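You operate a simulated robot arm through the tools that you are given. There is no shell and no other tool.

The job below is to be done with a simulated two-armed robot. You get a single attempt, and the scene is never put back.

TASK
Wash the greasy red cup with 2 shots of soap.
Fine: In the cup washer on WASH; press START once and wait for END; leave the cup inside and the other cups alone. Set down upright: what you pick out.

Only the result counts: the job must be done as asked and must still hold three seconds after the hand-in. Knocking over, shifting, dropping, spilling or breaking anything else fails it.

THE ROBOT
Two 7-joint arms with fingered hands on one trunk that stands fixed in place. Base frame: the origin is at the foot of the trunk, x ahead of it, y to its left, z up. Readings come in mm, rad, newtons and seconds.
The left shoulder is at [103, 174, 1091], the right one opposite. With the tool pointing down near the work surface each hand reaches from about 460 to 820 mm from the base axis, measured 20 degrees to its own side. Payload 3.5 kg a hand.
The TCP of each hand is the grasp point between the finger pads, 30 mm short of the fingertips. In the tool frame z runs along the fingers and y along their closing line. The gripper opens to 104 mm; its body begins 35 mm behind the TCP. The gripper is a hand of 3 fingers: y runs from the thumb to the fingers, the wrist lies at [-15, -104, -178] in the tool frame, and closing takes about 1.5 s.
Orientation is told as [roll, pitch, yaw] about the base's x, y, z axes, in that order, counted from this pose: with the fingers straight down and the wrist toward the robot, the tool's x, y and z point along [0, 1, 0], [1, 0, 0] and [0, 0, -1] of the base frame.

THE INTERFACE
- The arms move only by the tool move_arm. It takes "left_deltas", "right_deltas" or both (then of equal length, played together; a hand with none holds still); each is a list of rows, each a list of 7 numbers: the shift along the tool's x, y, z in units of 50 mm (1.0 is 50 mm), then the turn, a rotation vector about the tool's x, y, z in units of 4 degrees (1.0 is 4 degrees), then the finger opening in mm, from 0 to 104. In form: [[tx, ty, tz, ax, ay, az, claw], ...]. A call has 1 to 20 rows; each row shifts and turns the commanded pose from where the row before left it, along the tool's axes as they then stand. A call with a number of a shift or a turn outside -1 to 1 is refused whole. Each row takes 0.2 s and may step no farther than 50 mm and 0.15 rad from the row before; otherwise, or with a gripper value out of range, the whole call is refused. A pose out of reach is approached as far as the arm can. The call stops where the force on the tool passes 90 N (or 10 N more than at its start, if that is more) or the arm is blocked; 0.2 s more then pass. Each finger travels about 72 mm/s and halts on what it meets, pressing with about 28 N; the grip force reading is that of the motor and also rises with nothing between the fingers. The clock runs only during rows and for 0.2 s after the last one: add rows that do not move to give the fingers time. It gives the time, the measured TCP pose, the force on the tool (base axes), the opening and the grip force at its end, in the units of the frame above (readings bear some noise), with the torque about the TCP (base axes, N m) and any sound that the robot's microphone picked up, and new pictures: "views" is both (left out), scene, wrist or none (wrist: the cameras of the hands that moved).
- Cameras (640 x 400 px; columns grow to the right, rows downward): "scene" is now at [193.8, -41.7, 1276.3]; the picture's right is [-0.52, -0.85, 0.00], its down [-0.44, 0.27, -0.86] and it looks along [0.73, -0.45, -0.51] (base axes); focal length 214 px, centre (320, 200). "left" rides on the left gripper at [-64, -94, -117] in its tool frame; the picture's right is [-0.72, -0.33, 0.61], its down [0.64, -0.65, 0.40] and it looks along [0.27, 0.68, 0.68] (tool axes); focal length 238 px, centre (320, 200). "right" rides on the right gripper at [64, -94, -117] in its tool frame; the picture's right is [-0.72, 0.33, -0.61], its down [-0.64, -0.65, 0.40] and it looks along [-0.27, 0.68, 0.68] (tool axes); focal length 238 px, centre (320, 200).
- move_column(by): moves the trunk up (or, below 0, down) by that many mm; the arms and the scene camera ride with it, the base frame stays. It gives what a move gives, with no picture.
- hand_shape(shape, hand): the hand has 3 fingers and takes this shape, open, in about a second: jaw (thumb against the fingers, like two jaws); tri (thumb and two fingers); tip (a fingertip pinch); poke (one finger out to press); point (the index stretched); flat (the hand flat); cup (the hand cupped); fist (a fist). The gripper value then closes the fingers along that shape, each until it touches; the sizes above hold for jaw. It gives what a move gives, with no picture.
- aim_head(pan, tilt): turns the head with the scene camera to pan (to the left, within 1.501 rad either way) and tilt (down, from -0.506 to 1.204), counted from straight ahead of the robot (the tilt from the chest, where the trunk bows). It gives what a move gives, and a new picture of the scene camera.
- point_at(camera, pixels): for up to 12 pixels [column, row] of the newest picture of that camera ("zoom" is the newest enlarged one), the place [x, y, z] in the base frame of the surface seen there, good to about 3 mm, but the place of the scene camera against the robot may be out by one fixed shift of up to 12 mm in any direction. No time passes.
- zoom(camera, box): a new picture of the part [left, top, right, bottom] of that camera's present view, enlarged. No time passes.
- hand_in(): hands the job in; it is judged then, once.

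Open the grippers and draw the arms clear of the work before you hand the job in, unless the task says otherwise.

The tools are called after "Request:" by a JSON object that holds its "name" and its "arguments". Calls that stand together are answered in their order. move_arm: Moves the arms, as the interface text tells. Its arguments: {"type":"object","properties":{"left_deltas":{"type":"array"},"right_deltas":{"type":"array"},"views":{"type":"string","enum":["both","scene","wrist","none"]}},"required":[]} The other tools are called the same way: move_column (by) moves the trunk up or down; hand_shape (shape, hand) gives the hand a shape; aim_head (pan, tilt) turns the head that bears the scene camera; point_at (camera, pixels) gives the place of the surface under pixels of a picture; zoom (camera, box) takes an enlarged picture of a part of a camera's view; hand_in () hands the job in.

At the start:

```text
time: 0.0
left_eef_pos: [497.8, -74.1, 1317.0]
left_orientation: [0.0, -0.001, 0.001]
left_contact_force: [-0.2, -0.1, 0.1]
left_ft_torque: [-0.02, 0.01, -0.04]
left_opening: 103.3
left_gripper_force: 0.1
left_shape: jaw
right_eef_pos: [357.7, -421.5, 1146.3]
right_orientation: [-0.002, 0.0, 0.003]
right_contact_force: [0.6, -0.1, 0.1]
right_ft_torque: [0.0, 0.01, 0.02]
right_opening: 103.6
right_gripper_force: 0.1
right_shape: jaw
trunk travel left (down, up): [-190.0, 564.0]
head pan, tilt (commanded): [-0.552, 0.539]
```

scene: 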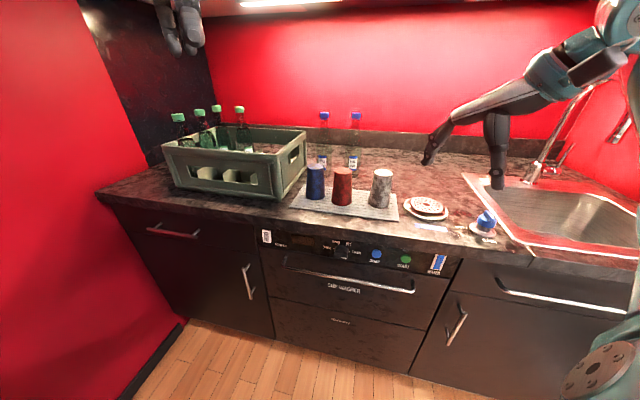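
right: 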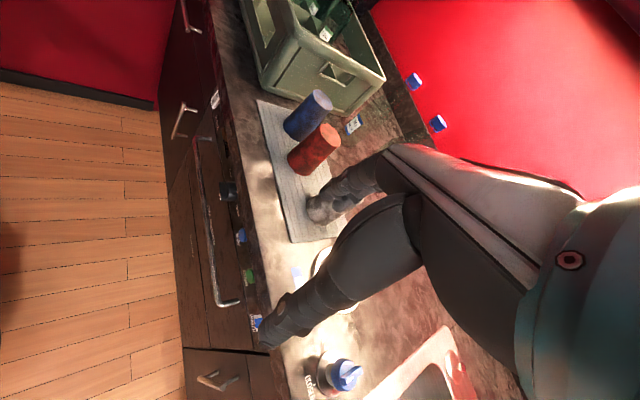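
left: 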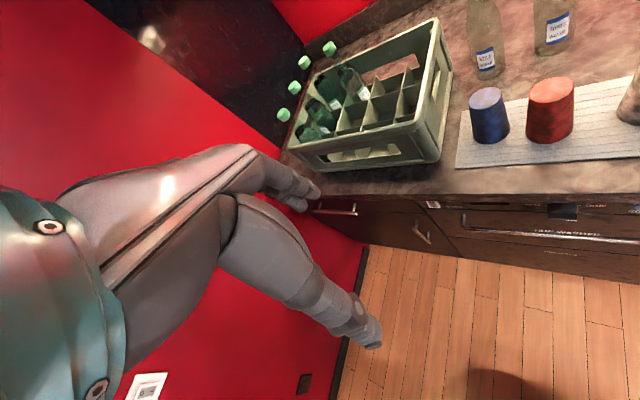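

The scene shows three cups on a mat (blue ~(316,182), red ~(342,186), white ~(381,188)), a soap pump/bottle near (485,222), and a cup washer with panel at (340,250). I zoom in on these first to read the labels.

Request:
{"name": "zoom", "arguments": {"camera": "scene", "box": [250, 210, 470, 350]}}

Request:
{"name": "zoom", "arguments": {"camera": "scene", "box": [280, 140, 520, 260]}}

Request:
{"name": "zoom", "arguments": {"camera": "scene", "box": [390, 180, 530, 260]}}

```text
2.86 times, centred on (360, 280) of scene
```

zoom: 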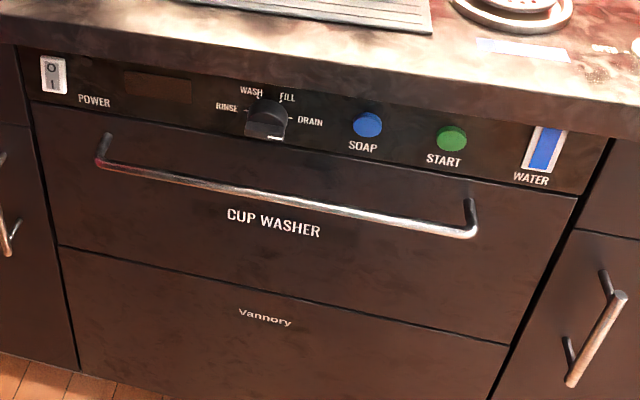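

```text
2.67 times, centred on (400, 200) of scene
```

zoom: 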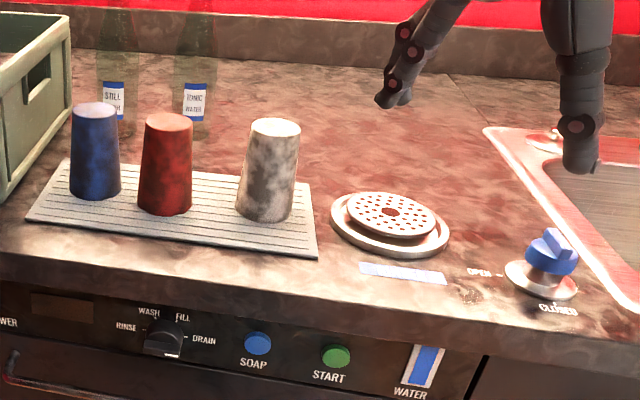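

```text
4.57 times, centred on (460, 220) of scene
```

zoom: 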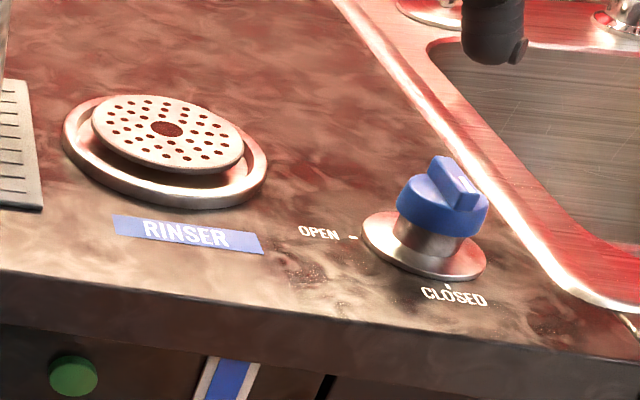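

The panel has POWER rocker, knob (RINSE/WASH/FILL/DRAIN), SOAP and START buttons, WATER gauge; there is also a water valve (OPEN/CLOSED) on the counter. I measure key places in the scene picture.

Request:
{"name": "point_at", "arguments": {"camera": "scene", "pixels": [[266, 236], [342, 253], [376, 256], [405, 260], [438, 263], [316, 168], [342, 170], [383, 171], [289, 257], [412, 291], [485, 222], [345, 203]]}}

Request:
{"name": "point_at", "arguments": {"camera": "scene", "pixels": [[300, 235], [330, 235], [400, 250], [427, 207], [296, 205], [395, 220], [343, 290], [340, 322], [316, 200], [342, 206], [378, 207], [488, 215]]}}

Request:
{"name": "zoom", "arguments": {"camera": "scene", "box": [310, 230, 390, 280]}}

Request:
{"name": "zoom", "arguments": {"camera": "scene", "box": [250, 220, 330, 270]}}

Request:
{"name": "zoom", "arguments": {"camera": "scene", "box": [300, 150, 400, 215]}}

Request:
{"name": "zoom", "arguments": {"camera": "right", "box": [200, 60, 380, 360]}}

Request:
{"name": "zoom", "arguments": {"camera": "left", "box": [440, 50, 640, 180]}}

```text
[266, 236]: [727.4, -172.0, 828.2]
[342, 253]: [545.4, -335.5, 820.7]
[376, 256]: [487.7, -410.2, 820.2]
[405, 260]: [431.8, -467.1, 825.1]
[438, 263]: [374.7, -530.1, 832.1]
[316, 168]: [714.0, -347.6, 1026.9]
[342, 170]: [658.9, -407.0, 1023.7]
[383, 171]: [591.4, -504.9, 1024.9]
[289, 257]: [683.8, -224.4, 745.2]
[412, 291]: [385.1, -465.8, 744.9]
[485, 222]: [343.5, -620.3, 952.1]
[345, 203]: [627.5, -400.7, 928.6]
```

```text
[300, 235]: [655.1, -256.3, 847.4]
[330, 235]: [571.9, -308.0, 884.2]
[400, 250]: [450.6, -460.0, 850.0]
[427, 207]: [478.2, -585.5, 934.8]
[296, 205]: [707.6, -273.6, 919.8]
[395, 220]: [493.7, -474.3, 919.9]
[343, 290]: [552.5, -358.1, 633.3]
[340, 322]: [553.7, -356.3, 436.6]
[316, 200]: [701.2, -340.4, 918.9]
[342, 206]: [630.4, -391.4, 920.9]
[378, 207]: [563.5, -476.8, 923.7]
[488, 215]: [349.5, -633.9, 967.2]
```

```text
8.00 times, centred on (350, 255) of scene
```

zoom: 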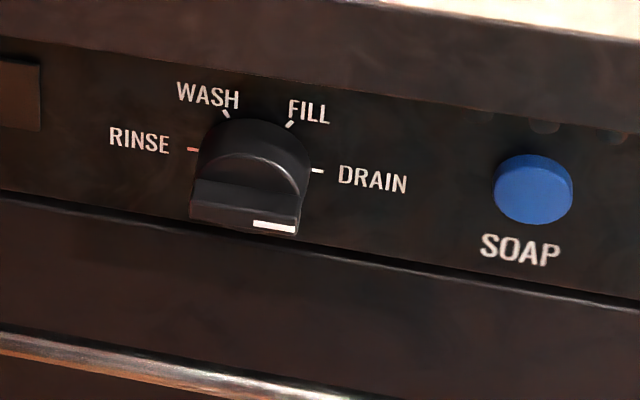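

```text
8.00 times, centred on (290, 245) of scene
```

zoom: 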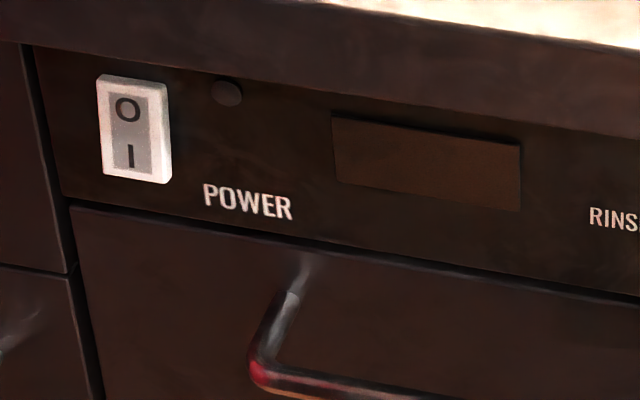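

```text
6.15 times, centred on (350, 182) of scene
```

zoom: 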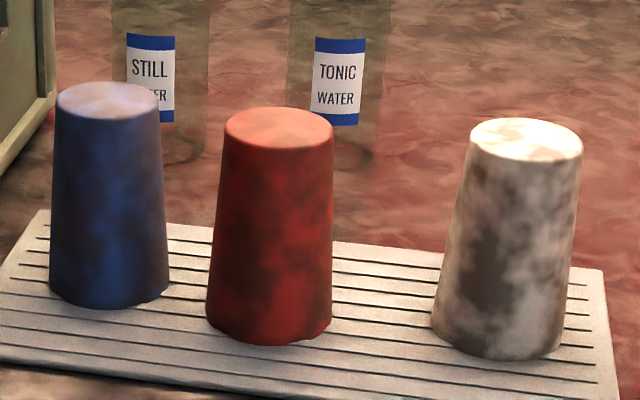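

```text
1.33 times, centred on (290, 210) of right
```

zoom: 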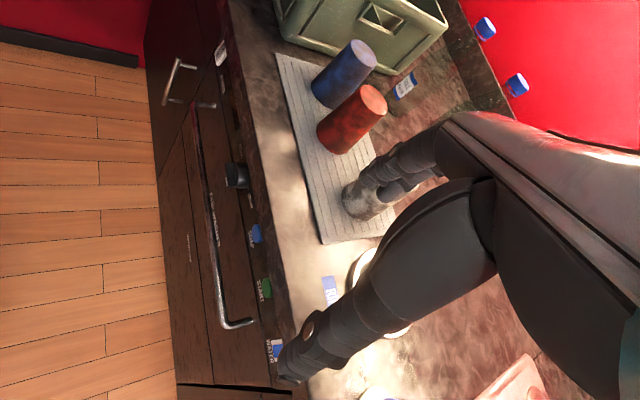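

```text
3.08 times, centred on (540, 115) of left
```

zoom: 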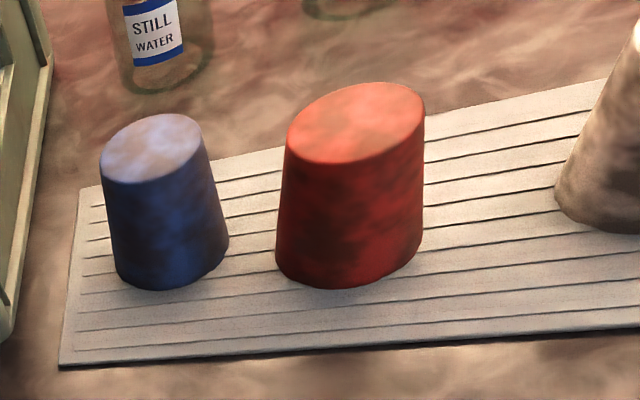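

The panel plane faces the robot at about -45°, the power rocker looks off and the display is dark. I zoom on the water gauge, the valve and the rocker for detail.

Request:
{"name": "zoom", "arguments": {"camera": "scene", "box": [415, 245, 463, 275]}}

Request:
{"name": "zoom", "arguments": {"camera": "scene", "box": [456, 202, 512, 246]}}

Request:
{"name": "zoom", "arguments": {"camera": "scene", "box": [256, 225, 280, 247]}}

Request:
{"name": "zoom", "arguments": {"camera": "right", "box": [270, 330, 390, 400]}}

```text
13.33 times, centred on (439, 260) of scene
```

zoom: 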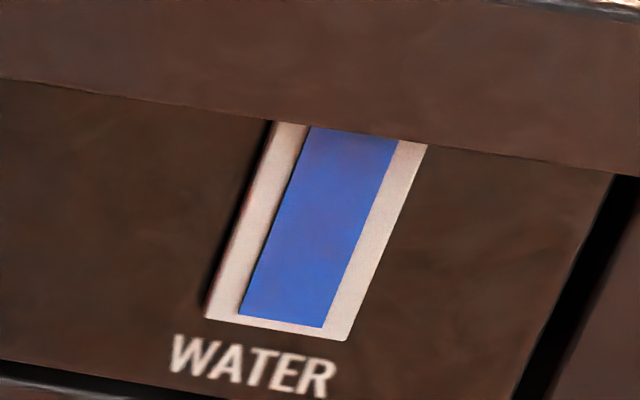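

```text
9.09 times, centred on (484, 224) of scene
```

zoom: 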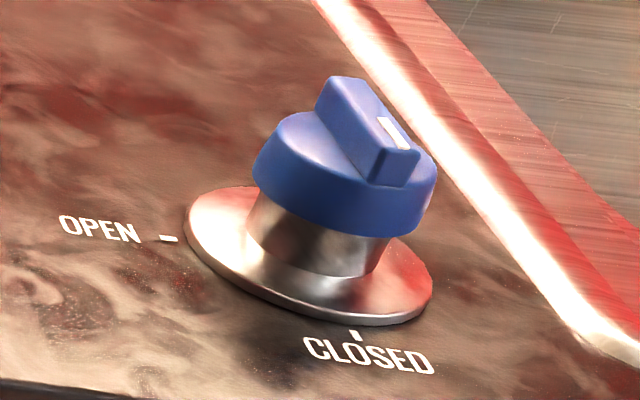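

```text
16.00 times, centred on (268, 236) of scene
```

zoom: 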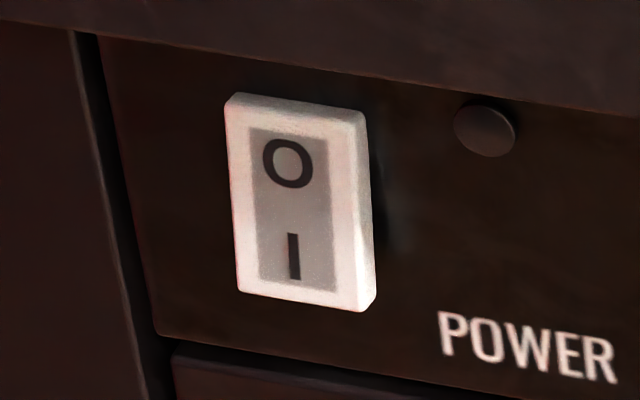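

```text
5.33 times, centred on (330, 365) of right
```

zoom: 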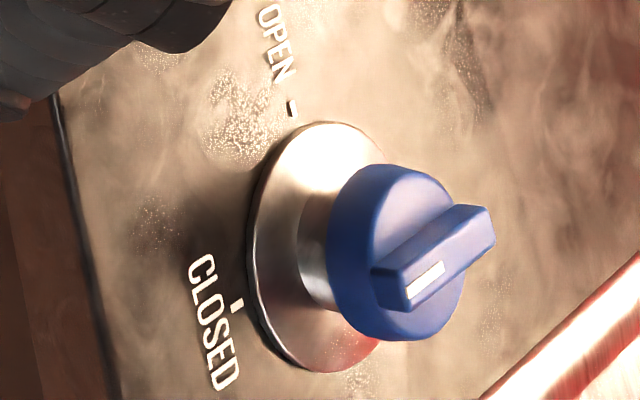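

The valve points to CLOSED, the gauge is blue, the rocker carries O above I. I measure the same objects in the right wrist camera to find the scene-camera offset.

Request:
{"name": "point_at", "arguments": {"camera": "right", "pixels": [[228, 190], [241, 235], [248, 276], [257, 321], [329, 132], [321, 97], [214, 100], [345, 372], [203, 230], [309, 163], [292, 130]]}}

Request:
{"name": "point_at", "arguments": {"camera": "left", "pixels": [[551, 90], [486, 98], [548, 135], [433, 205], [562, 212], [640, 100], [488, 140]]}}

Request:
{"name": "point_at", "arguments": {"camera": "scene", "pixels": [[341, 172], [315, 168], [382, 173], [437, 265], [266, 232], [266, 240], [409, 290], [330, 272]]}}

```text
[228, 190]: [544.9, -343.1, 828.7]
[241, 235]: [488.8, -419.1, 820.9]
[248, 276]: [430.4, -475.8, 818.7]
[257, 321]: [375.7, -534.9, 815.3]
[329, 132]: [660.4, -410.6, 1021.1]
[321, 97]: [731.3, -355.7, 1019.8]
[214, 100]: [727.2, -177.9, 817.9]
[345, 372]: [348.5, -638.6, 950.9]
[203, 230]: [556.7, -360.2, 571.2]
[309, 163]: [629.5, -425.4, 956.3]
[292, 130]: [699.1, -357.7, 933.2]
```

```text
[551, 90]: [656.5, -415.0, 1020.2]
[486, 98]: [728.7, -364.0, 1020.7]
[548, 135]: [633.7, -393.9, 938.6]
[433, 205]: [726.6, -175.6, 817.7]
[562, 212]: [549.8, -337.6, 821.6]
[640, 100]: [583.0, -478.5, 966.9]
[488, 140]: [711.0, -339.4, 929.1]
```

```text
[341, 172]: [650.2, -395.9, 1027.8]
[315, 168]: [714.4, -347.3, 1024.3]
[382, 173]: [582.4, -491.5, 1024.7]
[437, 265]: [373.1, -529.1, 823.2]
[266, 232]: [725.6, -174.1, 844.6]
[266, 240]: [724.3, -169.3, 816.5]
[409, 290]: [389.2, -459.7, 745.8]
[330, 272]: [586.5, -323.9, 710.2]
```

Wrist cameras agree with each other (buttons at x−y≈907, cup tops z≈1020), so the scene camera is off by about (0,+8,+5). First I put the right hand into the poke shape and look at it.

Request:
{"name": "hand_shape", "arguments": {"hand": "right", "shape": "poke"}}

Request:
{"name": "zoom", "arguments": {"camera": "right", "box": [0, 0, 640, 400]}}

Request:
{"name": "zoom", "arguments": {"camera": "scene", "box": [400, 20, 640, 220]}}

```text
time: 0.9
left_eef_pos: [497.6, -75.2, 1316.4]
left_orientation: [0.001, 0.0, 0.003]
left_contact_force: [0.5, 0.8, 0.2]
left_ft_torque: [0.05, -0.01, 0.01]
left_opening: 103.6
left_gripper_force: 0.1
left_shape: jaw
right_eef_pos: [357.4, -422.2, 1146.4]
right_orientation: [-0.003, 0.001, 0.003]
right_contact_force: [0.2, -1.0, -0.4]
right_ft_torque: [0.0, -0.01, -0.03]
right_opening: 0.0
right_gripper_force: 0.1
right_shape: poke
trunk travel left (down, up): [-190.0, 564.0]
head pan, tilt (commanded): [-0.552, 0.539]
```

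```text
1.00 times, centred on (320, 200) of right (not enlarged: the box is as wide or as high as the picture)
```

zoom: 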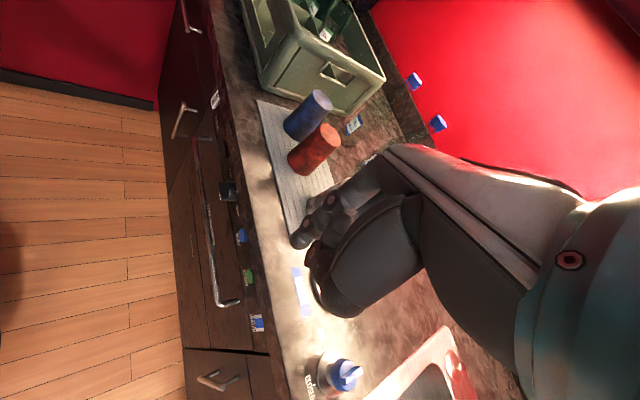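

```text
2.00 times, centred on (520, 120) of scene
```

zoom: 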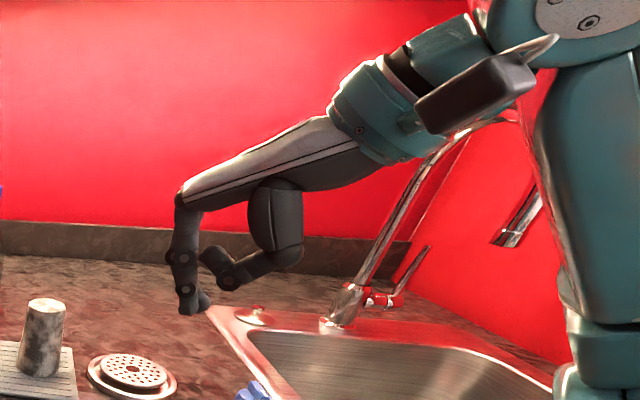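

In poke shape one finger points along tool z; I measure its tip location in the right and scene pictures.

Request:
{"name": "point_at", "arguments": {"camera": "right", "pixels": [[299, 241], [306, 236], [313, 227], [320, 218], [334, 203], [315, 255], [318, 275], [350, 205]]}}

Request:
{"name": "point_at", "arguments": {"camera": "scene", "pixels": [[493, 187], [495, 184], [502, 173], [492, 165], [494, 150], [510, 148], [520, 155], [530, 150]]}}

Request:
{"name": "zoom", "arguments": {"camera": "right", "box": [260, 140, 420, 320]}}

Request:
{"name": "zoom", "arguments": {"camera": "scene", "box": [470, 110, 550, 190]}}

```text
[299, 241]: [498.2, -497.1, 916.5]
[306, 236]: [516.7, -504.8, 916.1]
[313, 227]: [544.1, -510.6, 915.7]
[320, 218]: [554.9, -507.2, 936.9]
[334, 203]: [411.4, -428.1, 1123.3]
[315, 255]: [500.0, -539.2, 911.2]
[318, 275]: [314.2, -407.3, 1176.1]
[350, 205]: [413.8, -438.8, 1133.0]
```

```text
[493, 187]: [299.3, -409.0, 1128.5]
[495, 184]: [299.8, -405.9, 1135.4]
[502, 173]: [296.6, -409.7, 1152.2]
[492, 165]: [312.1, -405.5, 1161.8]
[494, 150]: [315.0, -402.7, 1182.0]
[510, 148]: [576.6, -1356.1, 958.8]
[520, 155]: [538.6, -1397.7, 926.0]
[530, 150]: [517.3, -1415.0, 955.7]
```

```text
2.22 times, centred on (340, 230) of right
```

zoom: 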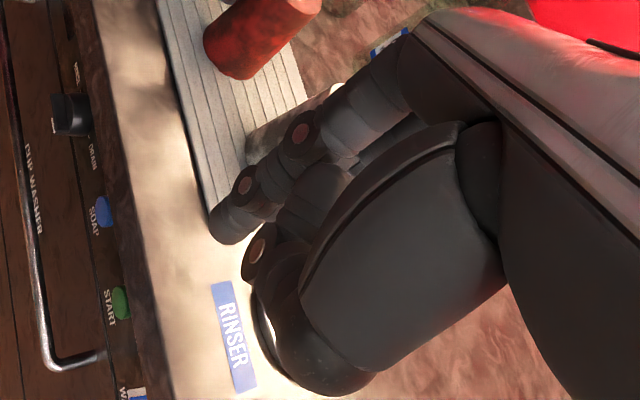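

```text
5.00 times, centred on (510, 150) of scene
```

zoom: 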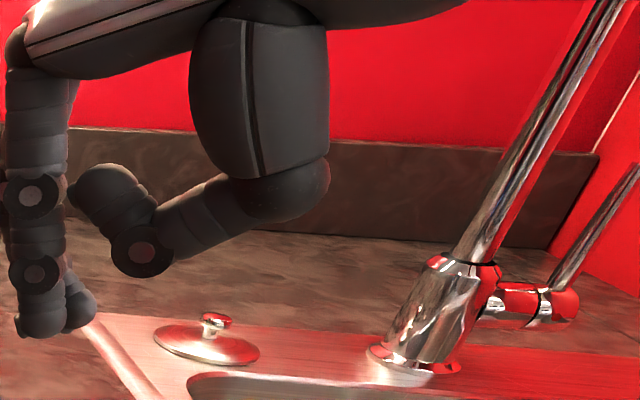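

The pictures used for those points predate the poke shape, so I point into the enlarged pictures instead: scene zoom now shows the fingertip at about (40,325).

Request:
{"name": "point_at", "arguments": {"camera": "zoom", "pixels": [[38, 328], [40, 300], [35, 270], [40, 200], [82, 310], [105, 185], [140, 255]]}}

Request:
{"name": "zoom", "arguments": {"camera": "right", "box": [270, 170, 370, 260]}}

Request:
{"name": "point_at", "arguments": {"camera": "zoom", "pixels": [[120, 340], [140, 300], [200, 250], [260, 180], [140, 320], [230, 340], [190, 310]]}}

```text
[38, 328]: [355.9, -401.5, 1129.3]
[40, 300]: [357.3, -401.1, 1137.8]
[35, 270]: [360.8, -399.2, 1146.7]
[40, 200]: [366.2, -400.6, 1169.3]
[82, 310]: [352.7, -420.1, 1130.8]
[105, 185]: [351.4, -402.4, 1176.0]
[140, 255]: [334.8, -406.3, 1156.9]
```

```text
4.44 times, centred on (320, 215) of right
```

zoom: 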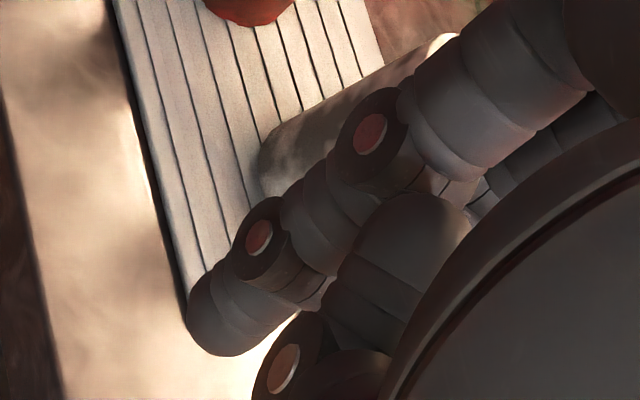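

```text
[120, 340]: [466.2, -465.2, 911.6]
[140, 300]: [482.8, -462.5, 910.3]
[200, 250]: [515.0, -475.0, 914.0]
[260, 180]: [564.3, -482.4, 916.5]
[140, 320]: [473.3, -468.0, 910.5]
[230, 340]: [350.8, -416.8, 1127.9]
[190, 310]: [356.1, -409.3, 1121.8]
```

The poke fingertips lie about 27 mm beyond the TCP along tool z (two fingers side by side). Next I yaw the right hand by -45° to face the panel and begin pitching it up, well above the counter.

Request:
{"name": "move_arm", "arguments": {"right_deltas": [[0, 0, 0, 0, 0, 0.9375, 104], [0, 0, 0, 0, 0, 0.9375, 104], [0, 0, 0, 0, 0, 0.9375, 104], [0, 0, 0, 0, 0, 0.9375, 104], [0, 0, 0, 0, 0, 0.9375, 104], [0, 0, 0, 0, 0, 0.9375, 104], [0, 0, 0, 0, 0, 0.9375, 104], [0, 0, 0, 0, 0, 0.9375, 104], [0, 0, 0, 0, 0, 0.9375, 104], [0, 0, 0, 0, 0, 0.9375, 104], [0, 0, 0, 0, 0, 0.9375, 104], [0, 0, 0, 0, 0, 0.9375, 104], [0, 0, 0, -1, 0, 0, 104], [0, 0, 0, -1, 0, 0, 104], [0, 0, 0, -1, 0, 0, 104], [0, 0, 0, -1, 0, 0, 104], [0, 0, 0, -1, 0, 0, 104], [0, 0, 0, -1, 0, 0, 104]]}}

```text
time: 4.7
left_eef_pos: [498.1, -74.5, 1316.7]
left_orientation: [-0.001, 0.0, 0.002]
left_contact_force: [-0.1, -0.1, 0.7]
left_ft_torque: [0.02, -0.01, 0.0]
left_opening: 103.7
left_gripper_force: 0.0
left_shape: jaw
right_eef_pos: [362.5, -424.7, 1152.0]
right_orientation: [-0.001, -0.419, -0.783]
right_contact_force: [0.4, 0.0, -0.8]
right_ft_torque: [-0.02, 0.03, 0.0]
right_opening: 0.0
right_gripper_force: 0.1
right_shape: poke
right hand out of reach, approached as far as the arm can: row 18
trunk travel left (down, up): [-190.0, 564.0]
head pan, tilt (commanded): [-0.552, 0.539]
```

scene: 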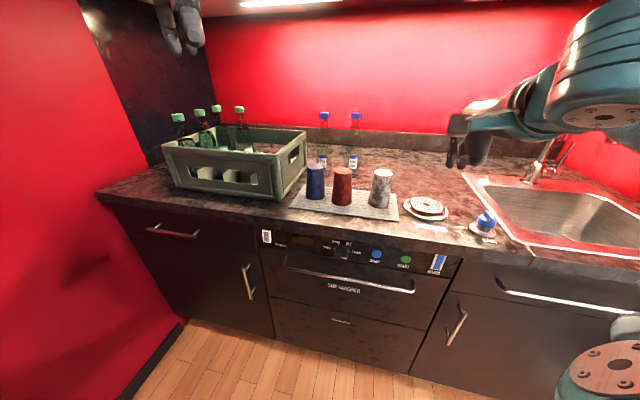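
right: 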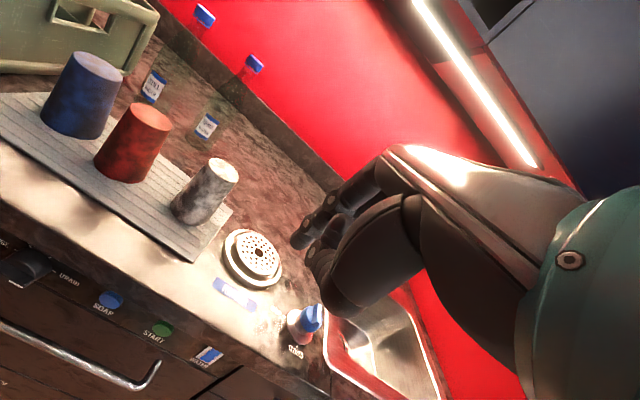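

The right hand ran out of reach (wrist too near the shoulder). I raise the trunk by 100 mm to give the arm more room before descending.

Request:
{"name": "move_column", "arguments": {"by": 100}}

```text
time: 6.0
left_eef_pos: [446.1, -74.8, 1451.3]
left_orientation: [-0.001, -0.088, 0.001]
left_contact_force: [0.5, 0.3, -0.7]
left_ft_torque: [-0.01, -0.01, 0.0]
left_opening: 103.6
left_gripper_force: 0.1
left_shape: jaw
right_eef_pos: [362.7, -424.7, 1251.4]
right_orientation: [-0.002, -0.418, -0.781]
right_contact_force: [-0.4, 1.1, -0.3]
right_ft_torque: [0.01, 0.01, 0.01]
right_opening: 0.0
right_gripper_force: 0.0
right_shape: poke
trunk travel left (down, up): [-290.0, 464.0]
head pan, tilt (commanded): [-0.552, 0.539]
```

The left hand moved unexpectedly (now x 446, z 1451), so I take a fresh head picture looking more to the left to check on it.

Request:
{"name": "aim_head", "arguments": {"pan": -0.1, "tilt": 0.2}}

Request:
{"name": "zoom", "arguments": {"camera": "left", "box": [0, 0, 640, 400]}}

```text
time: 6.9
left_eef_pos: [445.6, -74.8, 1452.7]
left_orientation: [0.0, -0.088, 0.002]
left_contact_force: [0.3, -0.4, 0.1]
left_ft_torque: [-0.01, 0.02, 0.0]
left_opening: 103.8
left_gripper_force: 0.1
left_shape: jaw
right_eef_pos: [361.9, -424.0, 1252.3]
right_orientation: [-0.002, -0.42, -0.783]
right_contact_force: [-1.0, 0.4, 0.4]
right_ft_torque: [-0.03, -0.01, 0.0]
right_opening: 0.0
right_gripper_force: 0.0
right_shape: poke
trunk travel left (down, up): [-290.0, 464.0]
head pan, tilt (commanded): [-0.099, 0.201]
```

scene: 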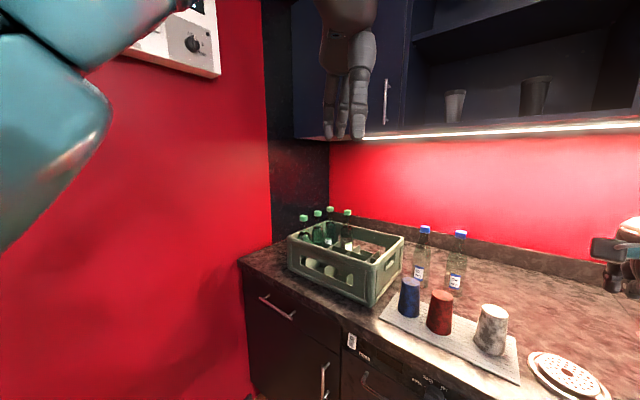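

```text
1.00 times, centred on (320, 200) of left (not enlarged: the box is as wide or as high as the picture)
```

zoom: 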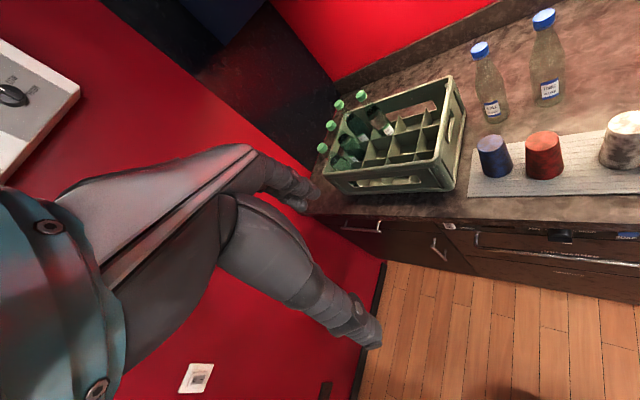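

The left hand hangs free near the upper cabinet, nothing is touching. I now pitch the right hand back to straight down, shift it slightly forward and lower it in front of the panel.

Request:
{"name": "move_arm", "arguments": {"right_deltas": [[0, 0.1, 0, 1, 0, 0, 104], [0, 0.1, 0, 1, 0, 0, 104], [0, 0.1, 0, 1, 0, 0, 104], [0, 0.1, 0, 1, 0, 0, 104], [0, 0.1, 0, 1, 0, 0, 104], [0, 0.1, 0, 1, 0, 0, 104], [0, 0, 0.8, 0, 0, 0, 104], [0, 0, 0.8, 0, 0, 0, 104], [0, 0, 0.8, 0, 0, 0, 104], [0, 0, 0.8, 0, 0, 0, 104], [0, 0, 0.8, 0, 0, 0, 104], [0, 0, 0.8, 0, 0, 0, 104]]}}

Request:
{"name": "aim_head", "arguments": {"pan": -0.7, "tilt": 0.7}}

```text
time: 9.5
left_eef_pos: [445.5, -73.5, 1451.8]
left_orientation: [-0.001, -0.088, 0.002]
left_contact_force: [0.3, -0.2, 0.6]
left_ft_torque: [0.03, 0.0, 0.01]
left_opening: 103.5
left_gripper_force: 0.1
left_shape: jaw
right_eef_pos: [380.3, -446.0, 1019.9]
right_orientation: [-0.003, 0.0, -0.783]
right_contact_force: [0.3, 0.0, 0.0]
right_ft_torque: [0.0, -0.01, 0.01]
right_opening: 0.2
right_gripper_force: 0.1
right_shape: poke
trunk travel left (down, up): [-290.0, 464.0]
head pan, tilt (commanded): [-0.099, 0.201]
```

scene: 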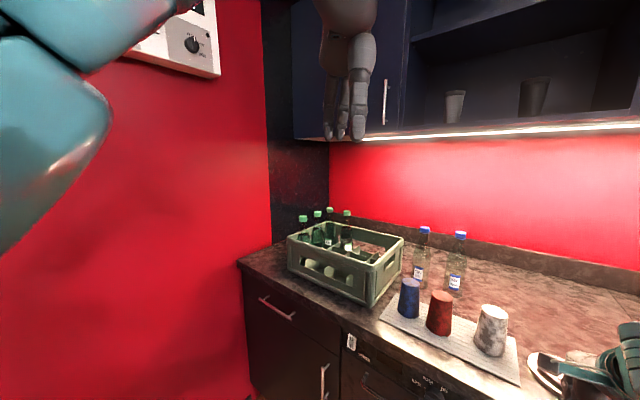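
right: 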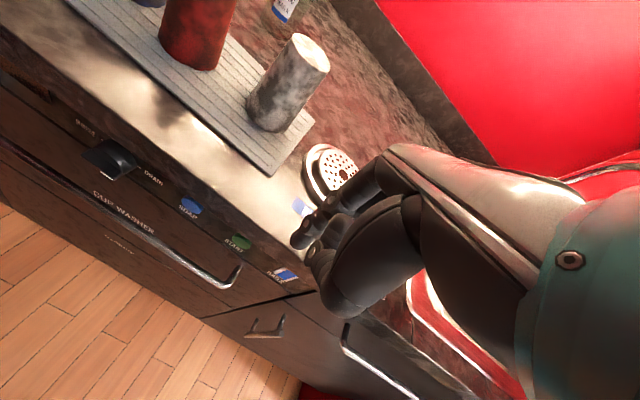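

```text
time: 10.5
left_eef_pos: [445.4, -73.7, 1452.1]
left_orientation: [-0.001, -0.089, 0.001]
left_contact_force: [-0.1, 0.1, -0.5]
left_ft_torque: [-0.03, 0.02, 0.0]
left_opening: 103.5
left_gripper_force: 0.0
left_shape: jaw
right_eef_pos: [381.0, -445.1, 1019.6]
right_orientation: [-0.002, -0.001, -0.782]
right_contact_force: [-0.7, -1.2, 0.6]
right_ft_torque: [-0.01, 0.0, 0.01]
right_opening: 0.0
right_gripper_force: 0.0
right_shape: poke
trunk travel left (down, up): [-290.0, 464.0]
head pan, tilt (commanded): [-0.7, 0.7]
```

scene: 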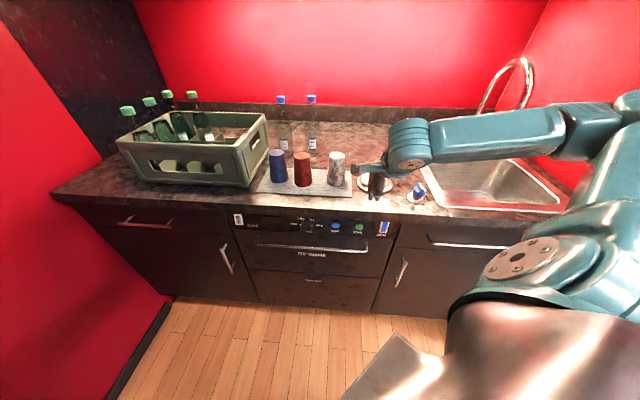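

The view now shows the whole panel clearly. I lower the trunk back by 100 mm (hand stays in front of the counter edge), then carry the right hand left towards the POWER rocker while pitching it to -60°.

Request:
{"name": "move_column", "arguments": {"by": -100}}

Request:
{"name": "move_arm", "arguments": {"right_deltas": [[0.58, 0, 0, -1, 0, 0, 104], [0.58, 0, 0, -1, 0, 0, 104], [0.58, 0, 0, -1, 0, 0, 104], [0.58, 0, 0, -1, 0, 0, 104], [0.58, 0, 0, -1, 0, 0, 104], [0.58, 0, 0, -1, 0, 0, 104], [0.58, 0, 0, -1, 0, 0, 104], [0.58, 0, 0, -1, 0, 0, 104], [0.58, 0, 0, -1, 0, 0, 104], [0.58, 0, 0, -1, 0, 0, 104], [0.58, 0, 0, -1, 0, 0, 104], [0.58, 0, 0, -1, 0, 0, 104], [0.58, 0, 0, -1, 0, 0, 104], [0.58, 0, 0, -1, 0, 0, 104], [0.58, 0, 0, -1, 0, 0, 104]]}}

```text
time: 11.9
left_eef_pos: [444.5, -74.0, 1352.4]
left_orientation: [-0.003, -0.089, 0.002]
left_contact_force: [-0.2, 0.1, 0.3]
left_ft_torque: [-0.03, 0.0, 0.0]
left_opening: 103.5
left_gripper_force: 0.1
left_shape: jaw
right_eef_pos: [381.9, -445.4, 920.7]
right_orientation: [0.0, -0.002, -0.785]
right_contact_force: [-0.1, 0.3, -1.2]
right_ft_torque: [0.01, 0.03, 0.01]
right_opening: 0.0
right_gripper_force: 0.0
right_shape: poke
trunk travel left (down, up): [-190.0, 564.0]
head pan, tilt (commanded): [-0.7, 0.7]
```

```text
time: 15.1
left_eef_pos: [444.6, -74.1, 1352.7]
left_orientation: [-0.002, -0.087, 0.003]
left_contact_force: [0.5, -0.1, -0.3]
left_ft_torque: [-0.02, 0.01, -0.01]
left_opening: 103.7
left_gripper_force: 0.2
left_shape: jaw
right_eef_pos: [690.5, -137.5, 919.1]
right_orientation: [-0.003, -1.048, -0.78]
right_contact_force: [-0.5, 0.0, -0.2]
right_ft_torque: [-0.03, -0.01, -0.02]
right_opening: 0.0
right_gripper_force: 0.1
right_shape: poke
trunk travel left (down, up): [-190.0, 564.0]
head pan, tilt (commanded): [-0.7, 0.7]
```

scene: 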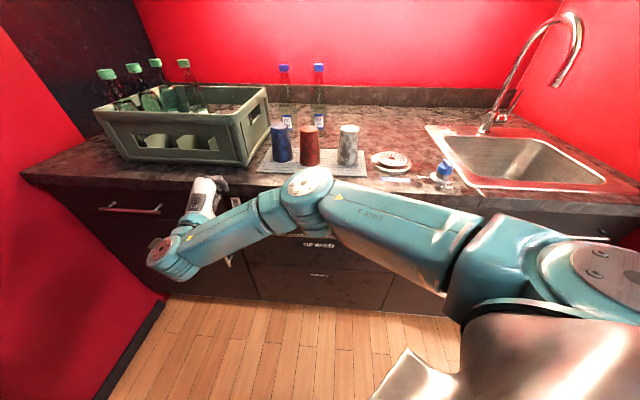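
right: 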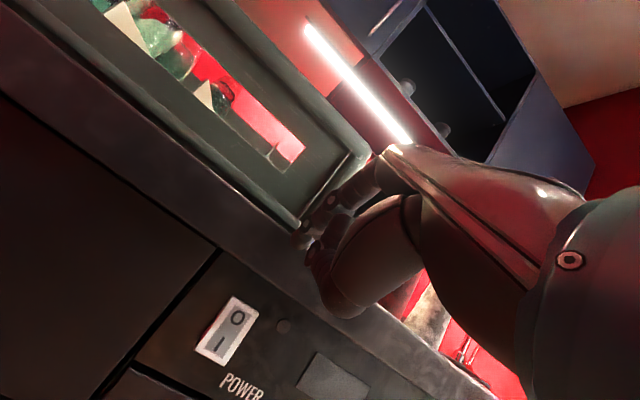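

The wrist camera shows the rocker with "I" at about (218,344), "O" at (238,318). I measure these points.

Request:
{"name": "point_at", "arguments": {"camera": "right", "pixels": [[219, 343], [238, 318], [228, 331], [240, 302], [212, 357], [284, 326], [200, 345], [258, 308], [330, 240], [232, 362]]}}

Request:
{"name": "zoom", "arguments": {"camera": "right", "box": [180, 280, 300, 380]}}

```text
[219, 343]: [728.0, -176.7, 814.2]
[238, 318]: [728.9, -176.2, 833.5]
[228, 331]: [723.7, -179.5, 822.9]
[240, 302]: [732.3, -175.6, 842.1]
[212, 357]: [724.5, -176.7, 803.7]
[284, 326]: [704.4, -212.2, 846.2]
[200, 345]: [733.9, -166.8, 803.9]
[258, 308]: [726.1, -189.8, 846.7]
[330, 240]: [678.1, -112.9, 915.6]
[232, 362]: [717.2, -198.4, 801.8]
```

```text
4.00 times, centred on (240, 330) of right
```

zoom: 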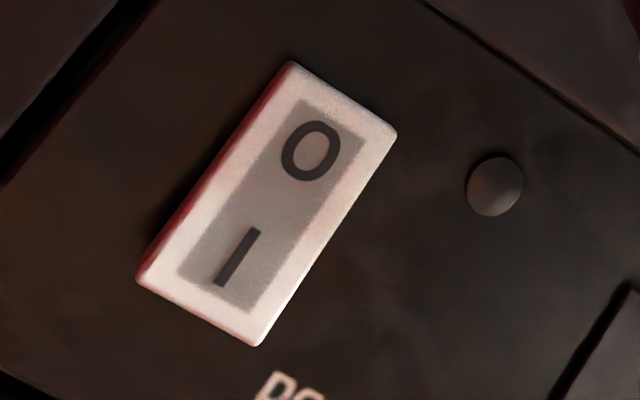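

The rocker front is at about u=639 with I at z≈812. I zoom on the poke fingertips in the right camera to find exactly where they are relative to the TCP.

Request:
{"name": "zoom", "arguments": {"camera": "right", "box": [270, 170, 370, 290]}}

Request:
{"name": "point_at", "arguments": {"camera": "right", "pixels": [[296, 243], [299, 238], [303, 241], [308, 233], [305, 248], [318, 225], [330, 212], [312, 262], [300, 230], [322, 238]]}}

```text
3.33 times, centred on (320, 230) of right
```

zoom: 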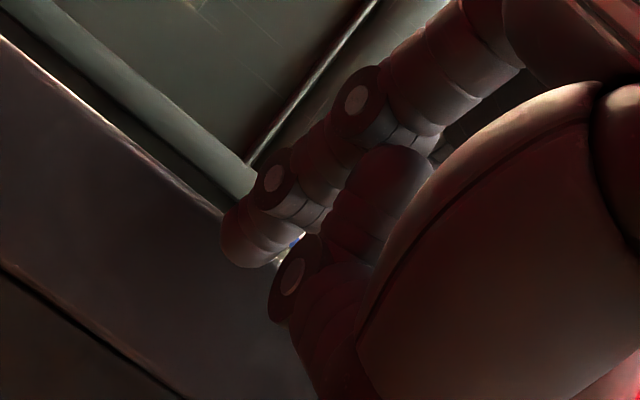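

```text
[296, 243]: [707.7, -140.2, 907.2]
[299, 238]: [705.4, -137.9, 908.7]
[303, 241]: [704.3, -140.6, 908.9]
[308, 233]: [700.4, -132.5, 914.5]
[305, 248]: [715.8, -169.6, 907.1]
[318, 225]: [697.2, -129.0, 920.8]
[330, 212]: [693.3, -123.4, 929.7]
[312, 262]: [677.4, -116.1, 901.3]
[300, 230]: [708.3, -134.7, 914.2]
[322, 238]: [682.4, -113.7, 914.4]
```

The index tip sits about 11 mm to tool +x and ~25 mm ahead of the TCP. I lower the hand so that the tip is level with the rocker's I, still about 20 mm away.

Request:
{"name": "move_arm", "arguments": {"right_deltas": [[-0.065, -0.416, 0.269, 0, 0, 0, 104], [-0.065, -0.416, 0.269, 0, 0, 0, 104], [-0.065, -0.416, 0.269, 0, 0, 0, 104], [-0.065, -0.416, 0.269, 0, 0, 0, 104], [0, 0, 0, 0, 0, 0, 104]]}}

```text
time: 16.3
left_eef_pos: [444.2, -75.1, 1352.2]
left_orientation: [-0.001, -0.09, 0.0]
left_contact_force: [0.5, -0.2, -0.5]
left_ft_torque: [-0.04, 0.01, -0.02]
left_opening: 103.7
left_gripper_force: 0.0
left_shape: jaw
right_eef_pos: [685.4, -149.0, 819.7]
right_orientation: [0.0, -1.049, -0.783]
right_contact_force: [-0.3, -0.1, 0.1]
right_ft_torque: [-0.01, -0.02, 0.01]
right_opening: 0.0
right_gripper_force: 0.1
right_shape: poke
trunk travel left (down, up): [-190.0, 564.0]
head pan, tilt (commanded): [-0.7, 0.7]
```

scene: 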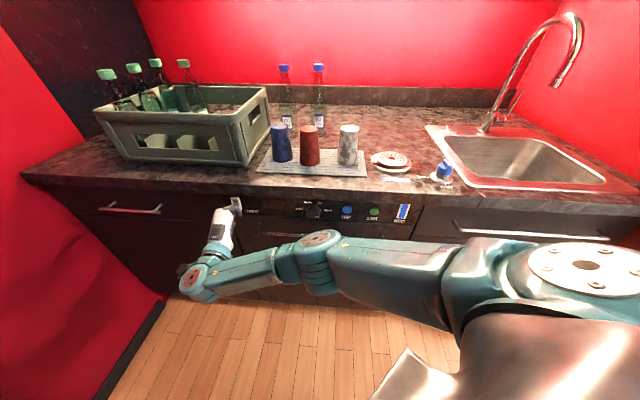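
right: 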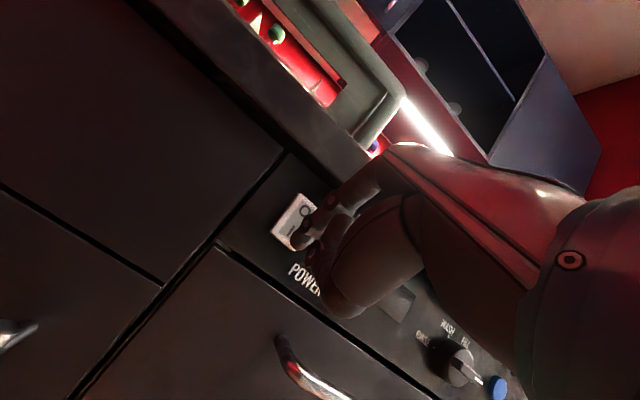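

The fingertip is now right in front of the rocker's lower half. I zoom to check the alignment.

Request:
{"name": "zoom", "arguments": {"camera": "right", "box": [250, 170, 370, 270]}}

Request:
{"name": "zoom", "arguments": {"camera": "scene", "box": [190, 180, 290, 250]}}

```text
4.00 times, centred on (310, 220) of right
```

zoom: 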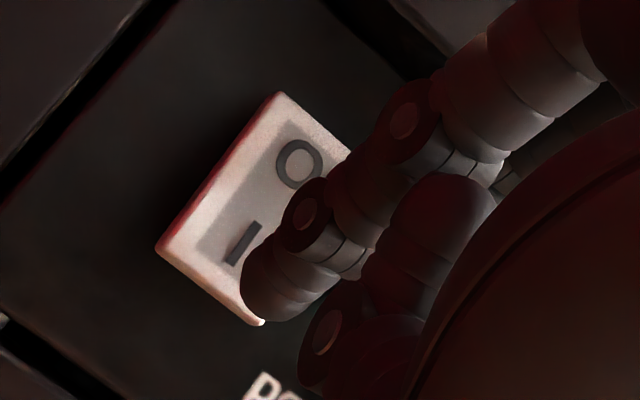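

```text
5.71 times, centred on (240, 215) of scene
```

zoom: 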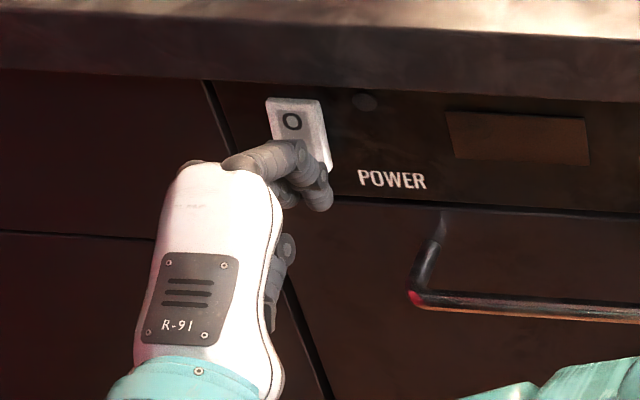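

Alignment looks right (tips beside the I mark). I press in u in small steps of about 4 mm.

Request:
{"name": "move_arm", "arguments": {"right_deltas": [[0.1, 0.04, 0.0693, 0, 0, 0, 104], [0, 0.04, 0.0693, 0, 0, 0, 104], [0, 0.04, 0.0693, 0, 0, 0, 104], [0, 0.04, 0.0693, 0, 0, 0, 104], [0, 0.04, 0.0693, 0, 0, 0, 104]]}}

Request:
{"name": "zoom", "arguments": {"camera": "right", "box": [250, 170, 370, 270]}}

```text
time: 17.5
left_eef_pos: [444.6, -73.9, 1352.4]
left_orientation: [-0.002, -0.089, 0.002]
left_contact_force: [-0.8, 0.0, 0.2]
left_ft_torque: [0.0, -0.01, 0.02]
left_opening: 103.5
left_gripper_force: 0.0
left_shape: jaw
right_eef_pos: [703.6, -160.6, 820.1]
right_orientation: [-0.001, -1.048, -0.783]
right_contact_force: [-0.3, 0.8, 0.0]
right_ft_torque: [-0.02, 0.03, 0.03]
right_opening: 0.0
right_gripper_force: 0.2
right_shape: poke
trunk travel left (down, up): [-190.0, 564.0]
head pan, tilt (commanded): [-0.7, 0.7]
```

scene: 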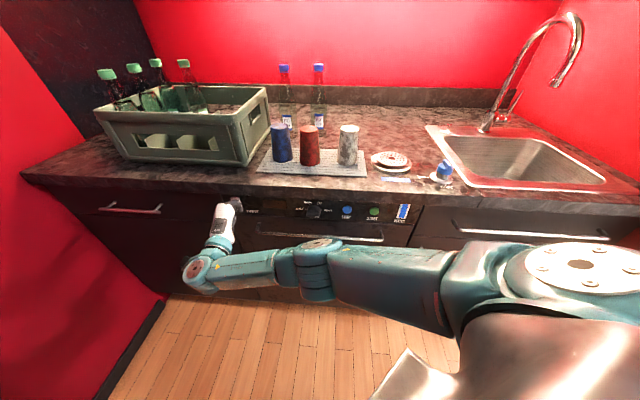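
right: 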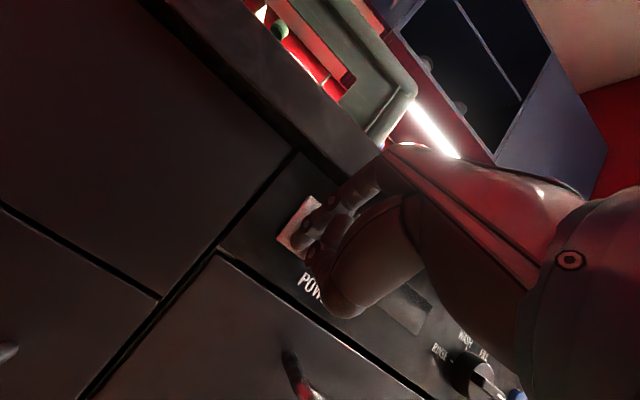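

```text
4.00 times, centred on (310, 220) of right
```

zoom: 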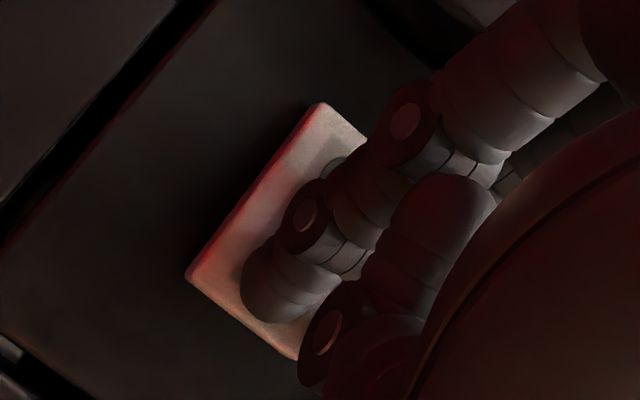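

No contact yet (force ~0) at u=611. I continue pressing another ~9 mm in small steps.

Request:
{"name": "move_arm", "arguments": {"right_deltas": [[0, 0.03, 0.052, 0, 0, 0, 104], [0, 0.03, 0.052, 0, 0, 0, 104], [0, 0.03, 0.052, 0, 0, 0, 104]]}}

Request:
{"name": "zoom", "arguments": {"camera": "right", "box": [250, 150, 410, 310]}}

Request:
{"name": "zoom", "arguments": {"camera": "scene", "box": [190, 180, 290, 250]}}

```text
time: 18.3
left_eef_pos: [443.7, -72.7, 1353.3]
left_orientation: [-0.001, -0.092, 0.005]
left_contact_force: [0.0, 0.5, -0.4]
left_ft_torque: [-0.02, -0.05, 0.02]
left_opening: 103.9
left_gripper_force: 0.2
left_shape: jaw
right_eef_pos: [707.0, -164.3, 821.3]
right_orientation: [-0.001, -1.048, -0.779]
right_contact_force: [-21.6, 14.7, 2.2]
right_ft_torque: [0.11, 0.17, -0.06]
right_opening: 0.0
right_gripper_force: 0.1
right_shape: poke
trunk travel left (down, up): [-190.0, 564.0]
head pan, tilt (commanded): [-0.7, 0.7]
```

scene: 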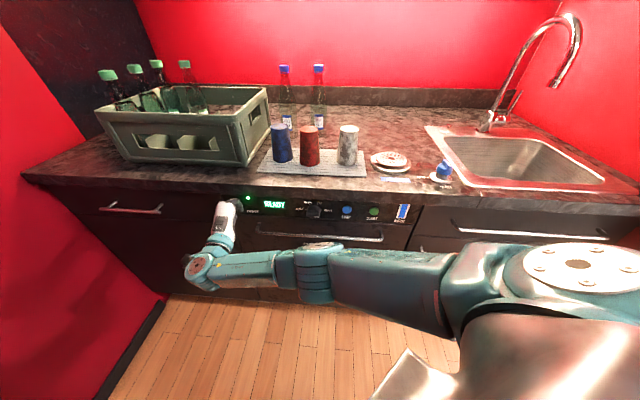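
right: 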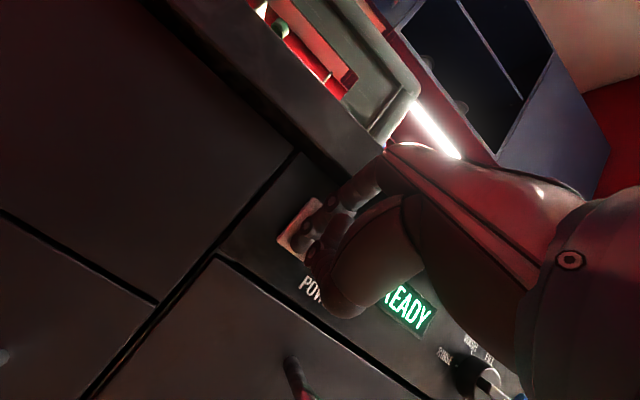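

```text
2.50 times, centred on (330, 230) of right
```

zoom: 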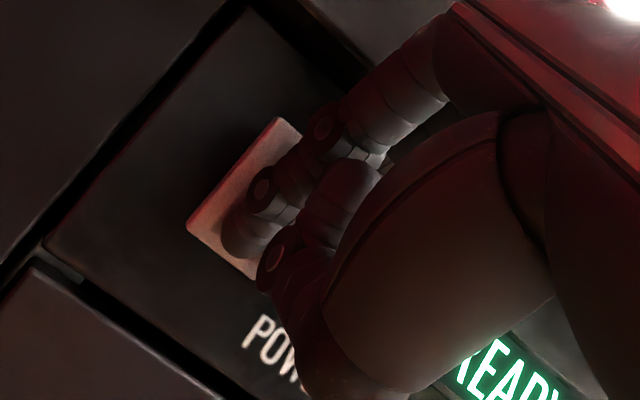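

```text
5.71 times, centred on (240, 215) of scene
```

zoom: 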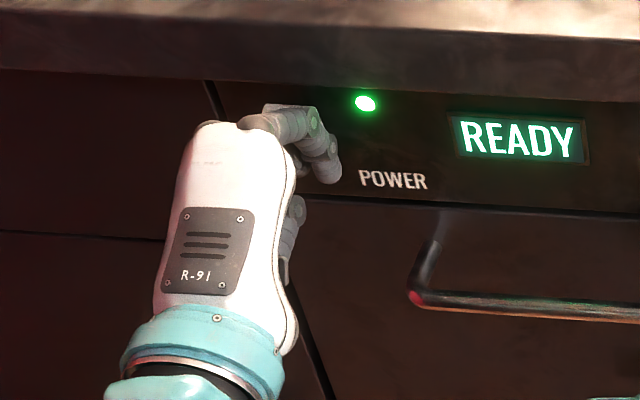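

The display now reads READY and the power LED is green, so power is on. I back the right hand off the rocker, and return along the same path (up, then right while levelling the hand).

Request:
{"name": "move_arm", "arguments": {"right_deltas": [[0, -0.27, -0.467, 0, 0, 0, 104], [0, 0.429, -0.2475, 0, 0, 0, 104], [0, 0.429, -0.2475, 0, 0, 0, 104], [0, 0.429, -0.2475, 0, 0, 0, 104], [0, 0.429, -0.2475, 0, 0, 0, 104], [-0.58, 0, 0, 1, 0, 0, 104], [-0.58, 0, 0, 1, 0, 0, 104], [-0.58, 0, 0, 1, 0, 0, 104], [-0.58, 0, 0, 1, 0, 0, 104], [-0.58, 0, 0, 1, 0, 0, 104], [-0.58, 0, 0, 1, 0, 0, 104], [-0.58, 0, 0, 1, 0, 0, 104], [-0.58, 0, 0, 1, 0, 0, 104], [-0.58, 0, 0, 1, 0, 0, 104], [-0.58, 0, 0, 1, 0, 0, 104], [-0.58, 0, 0, 1, 0, 0, 104], [-0.58, 0, 0, 1, 0, 0, 104], [-0.58, 0, 0, 1, 0, 0, 104], [-0.58, 0, 0, 1, 0, 0, 104], [-0.58, 0, 0, 1, 0, 0, 104]]}}

Request:
{"name": "zoom", "arguments": {"camera": "scene", "box": [220, 170, 430, 290]}}

```text
time: 22.5
left_eef_pos: [444.9, -74.6, 1352.2]
left_orientation: [-0.002, -0.087, 0.003]
left_contact_force: [-0.4, -0.6, 0.4]
left_ft_torque: [0.02, -0.01, 0.04]
left_opening: 103.6
left_gripper_force: 0.1
left_shape: jaw
right_eef_pos: [380.7, -457.3, 919.6]
right_orientation: [0.002, -0.001, -0.784]
right_contact_force: [0.0, -0.4, -0.3]
right_ft_torque: [0.01, 0.03, 0.02]
right_opening: 0.0
right_gripper_force: 0.0
right_shape: poke
trunk travel left (down, up): [-190.0, 564.0]
head pan, tilt (commanded): [-0.7, 0.7]
```

scene: 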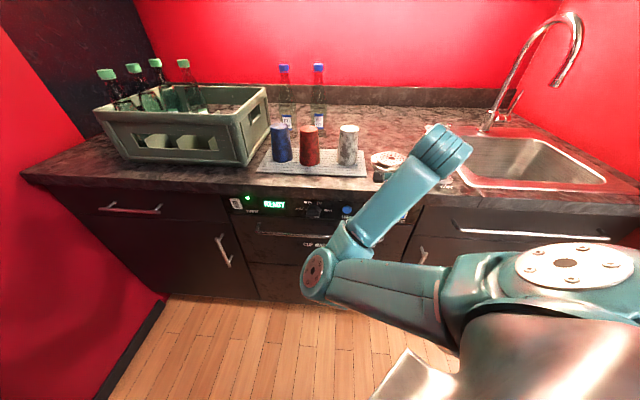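
right: 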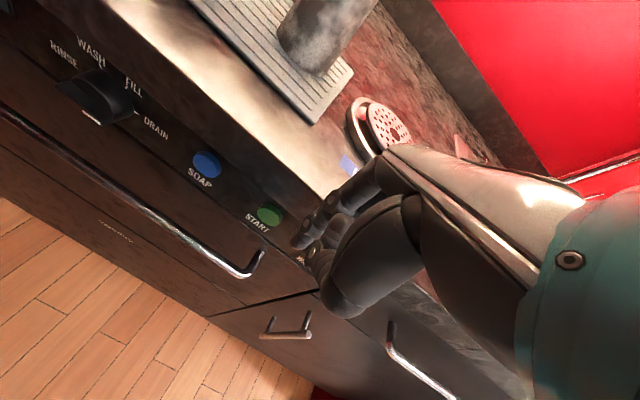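

```text
3.05 times, centred on (325, 230) of scene
```

zoom: 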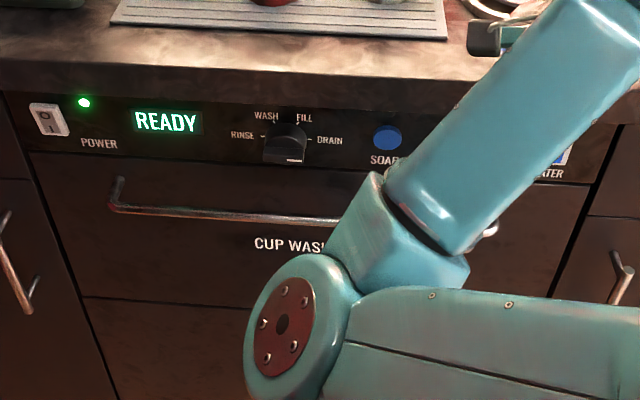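

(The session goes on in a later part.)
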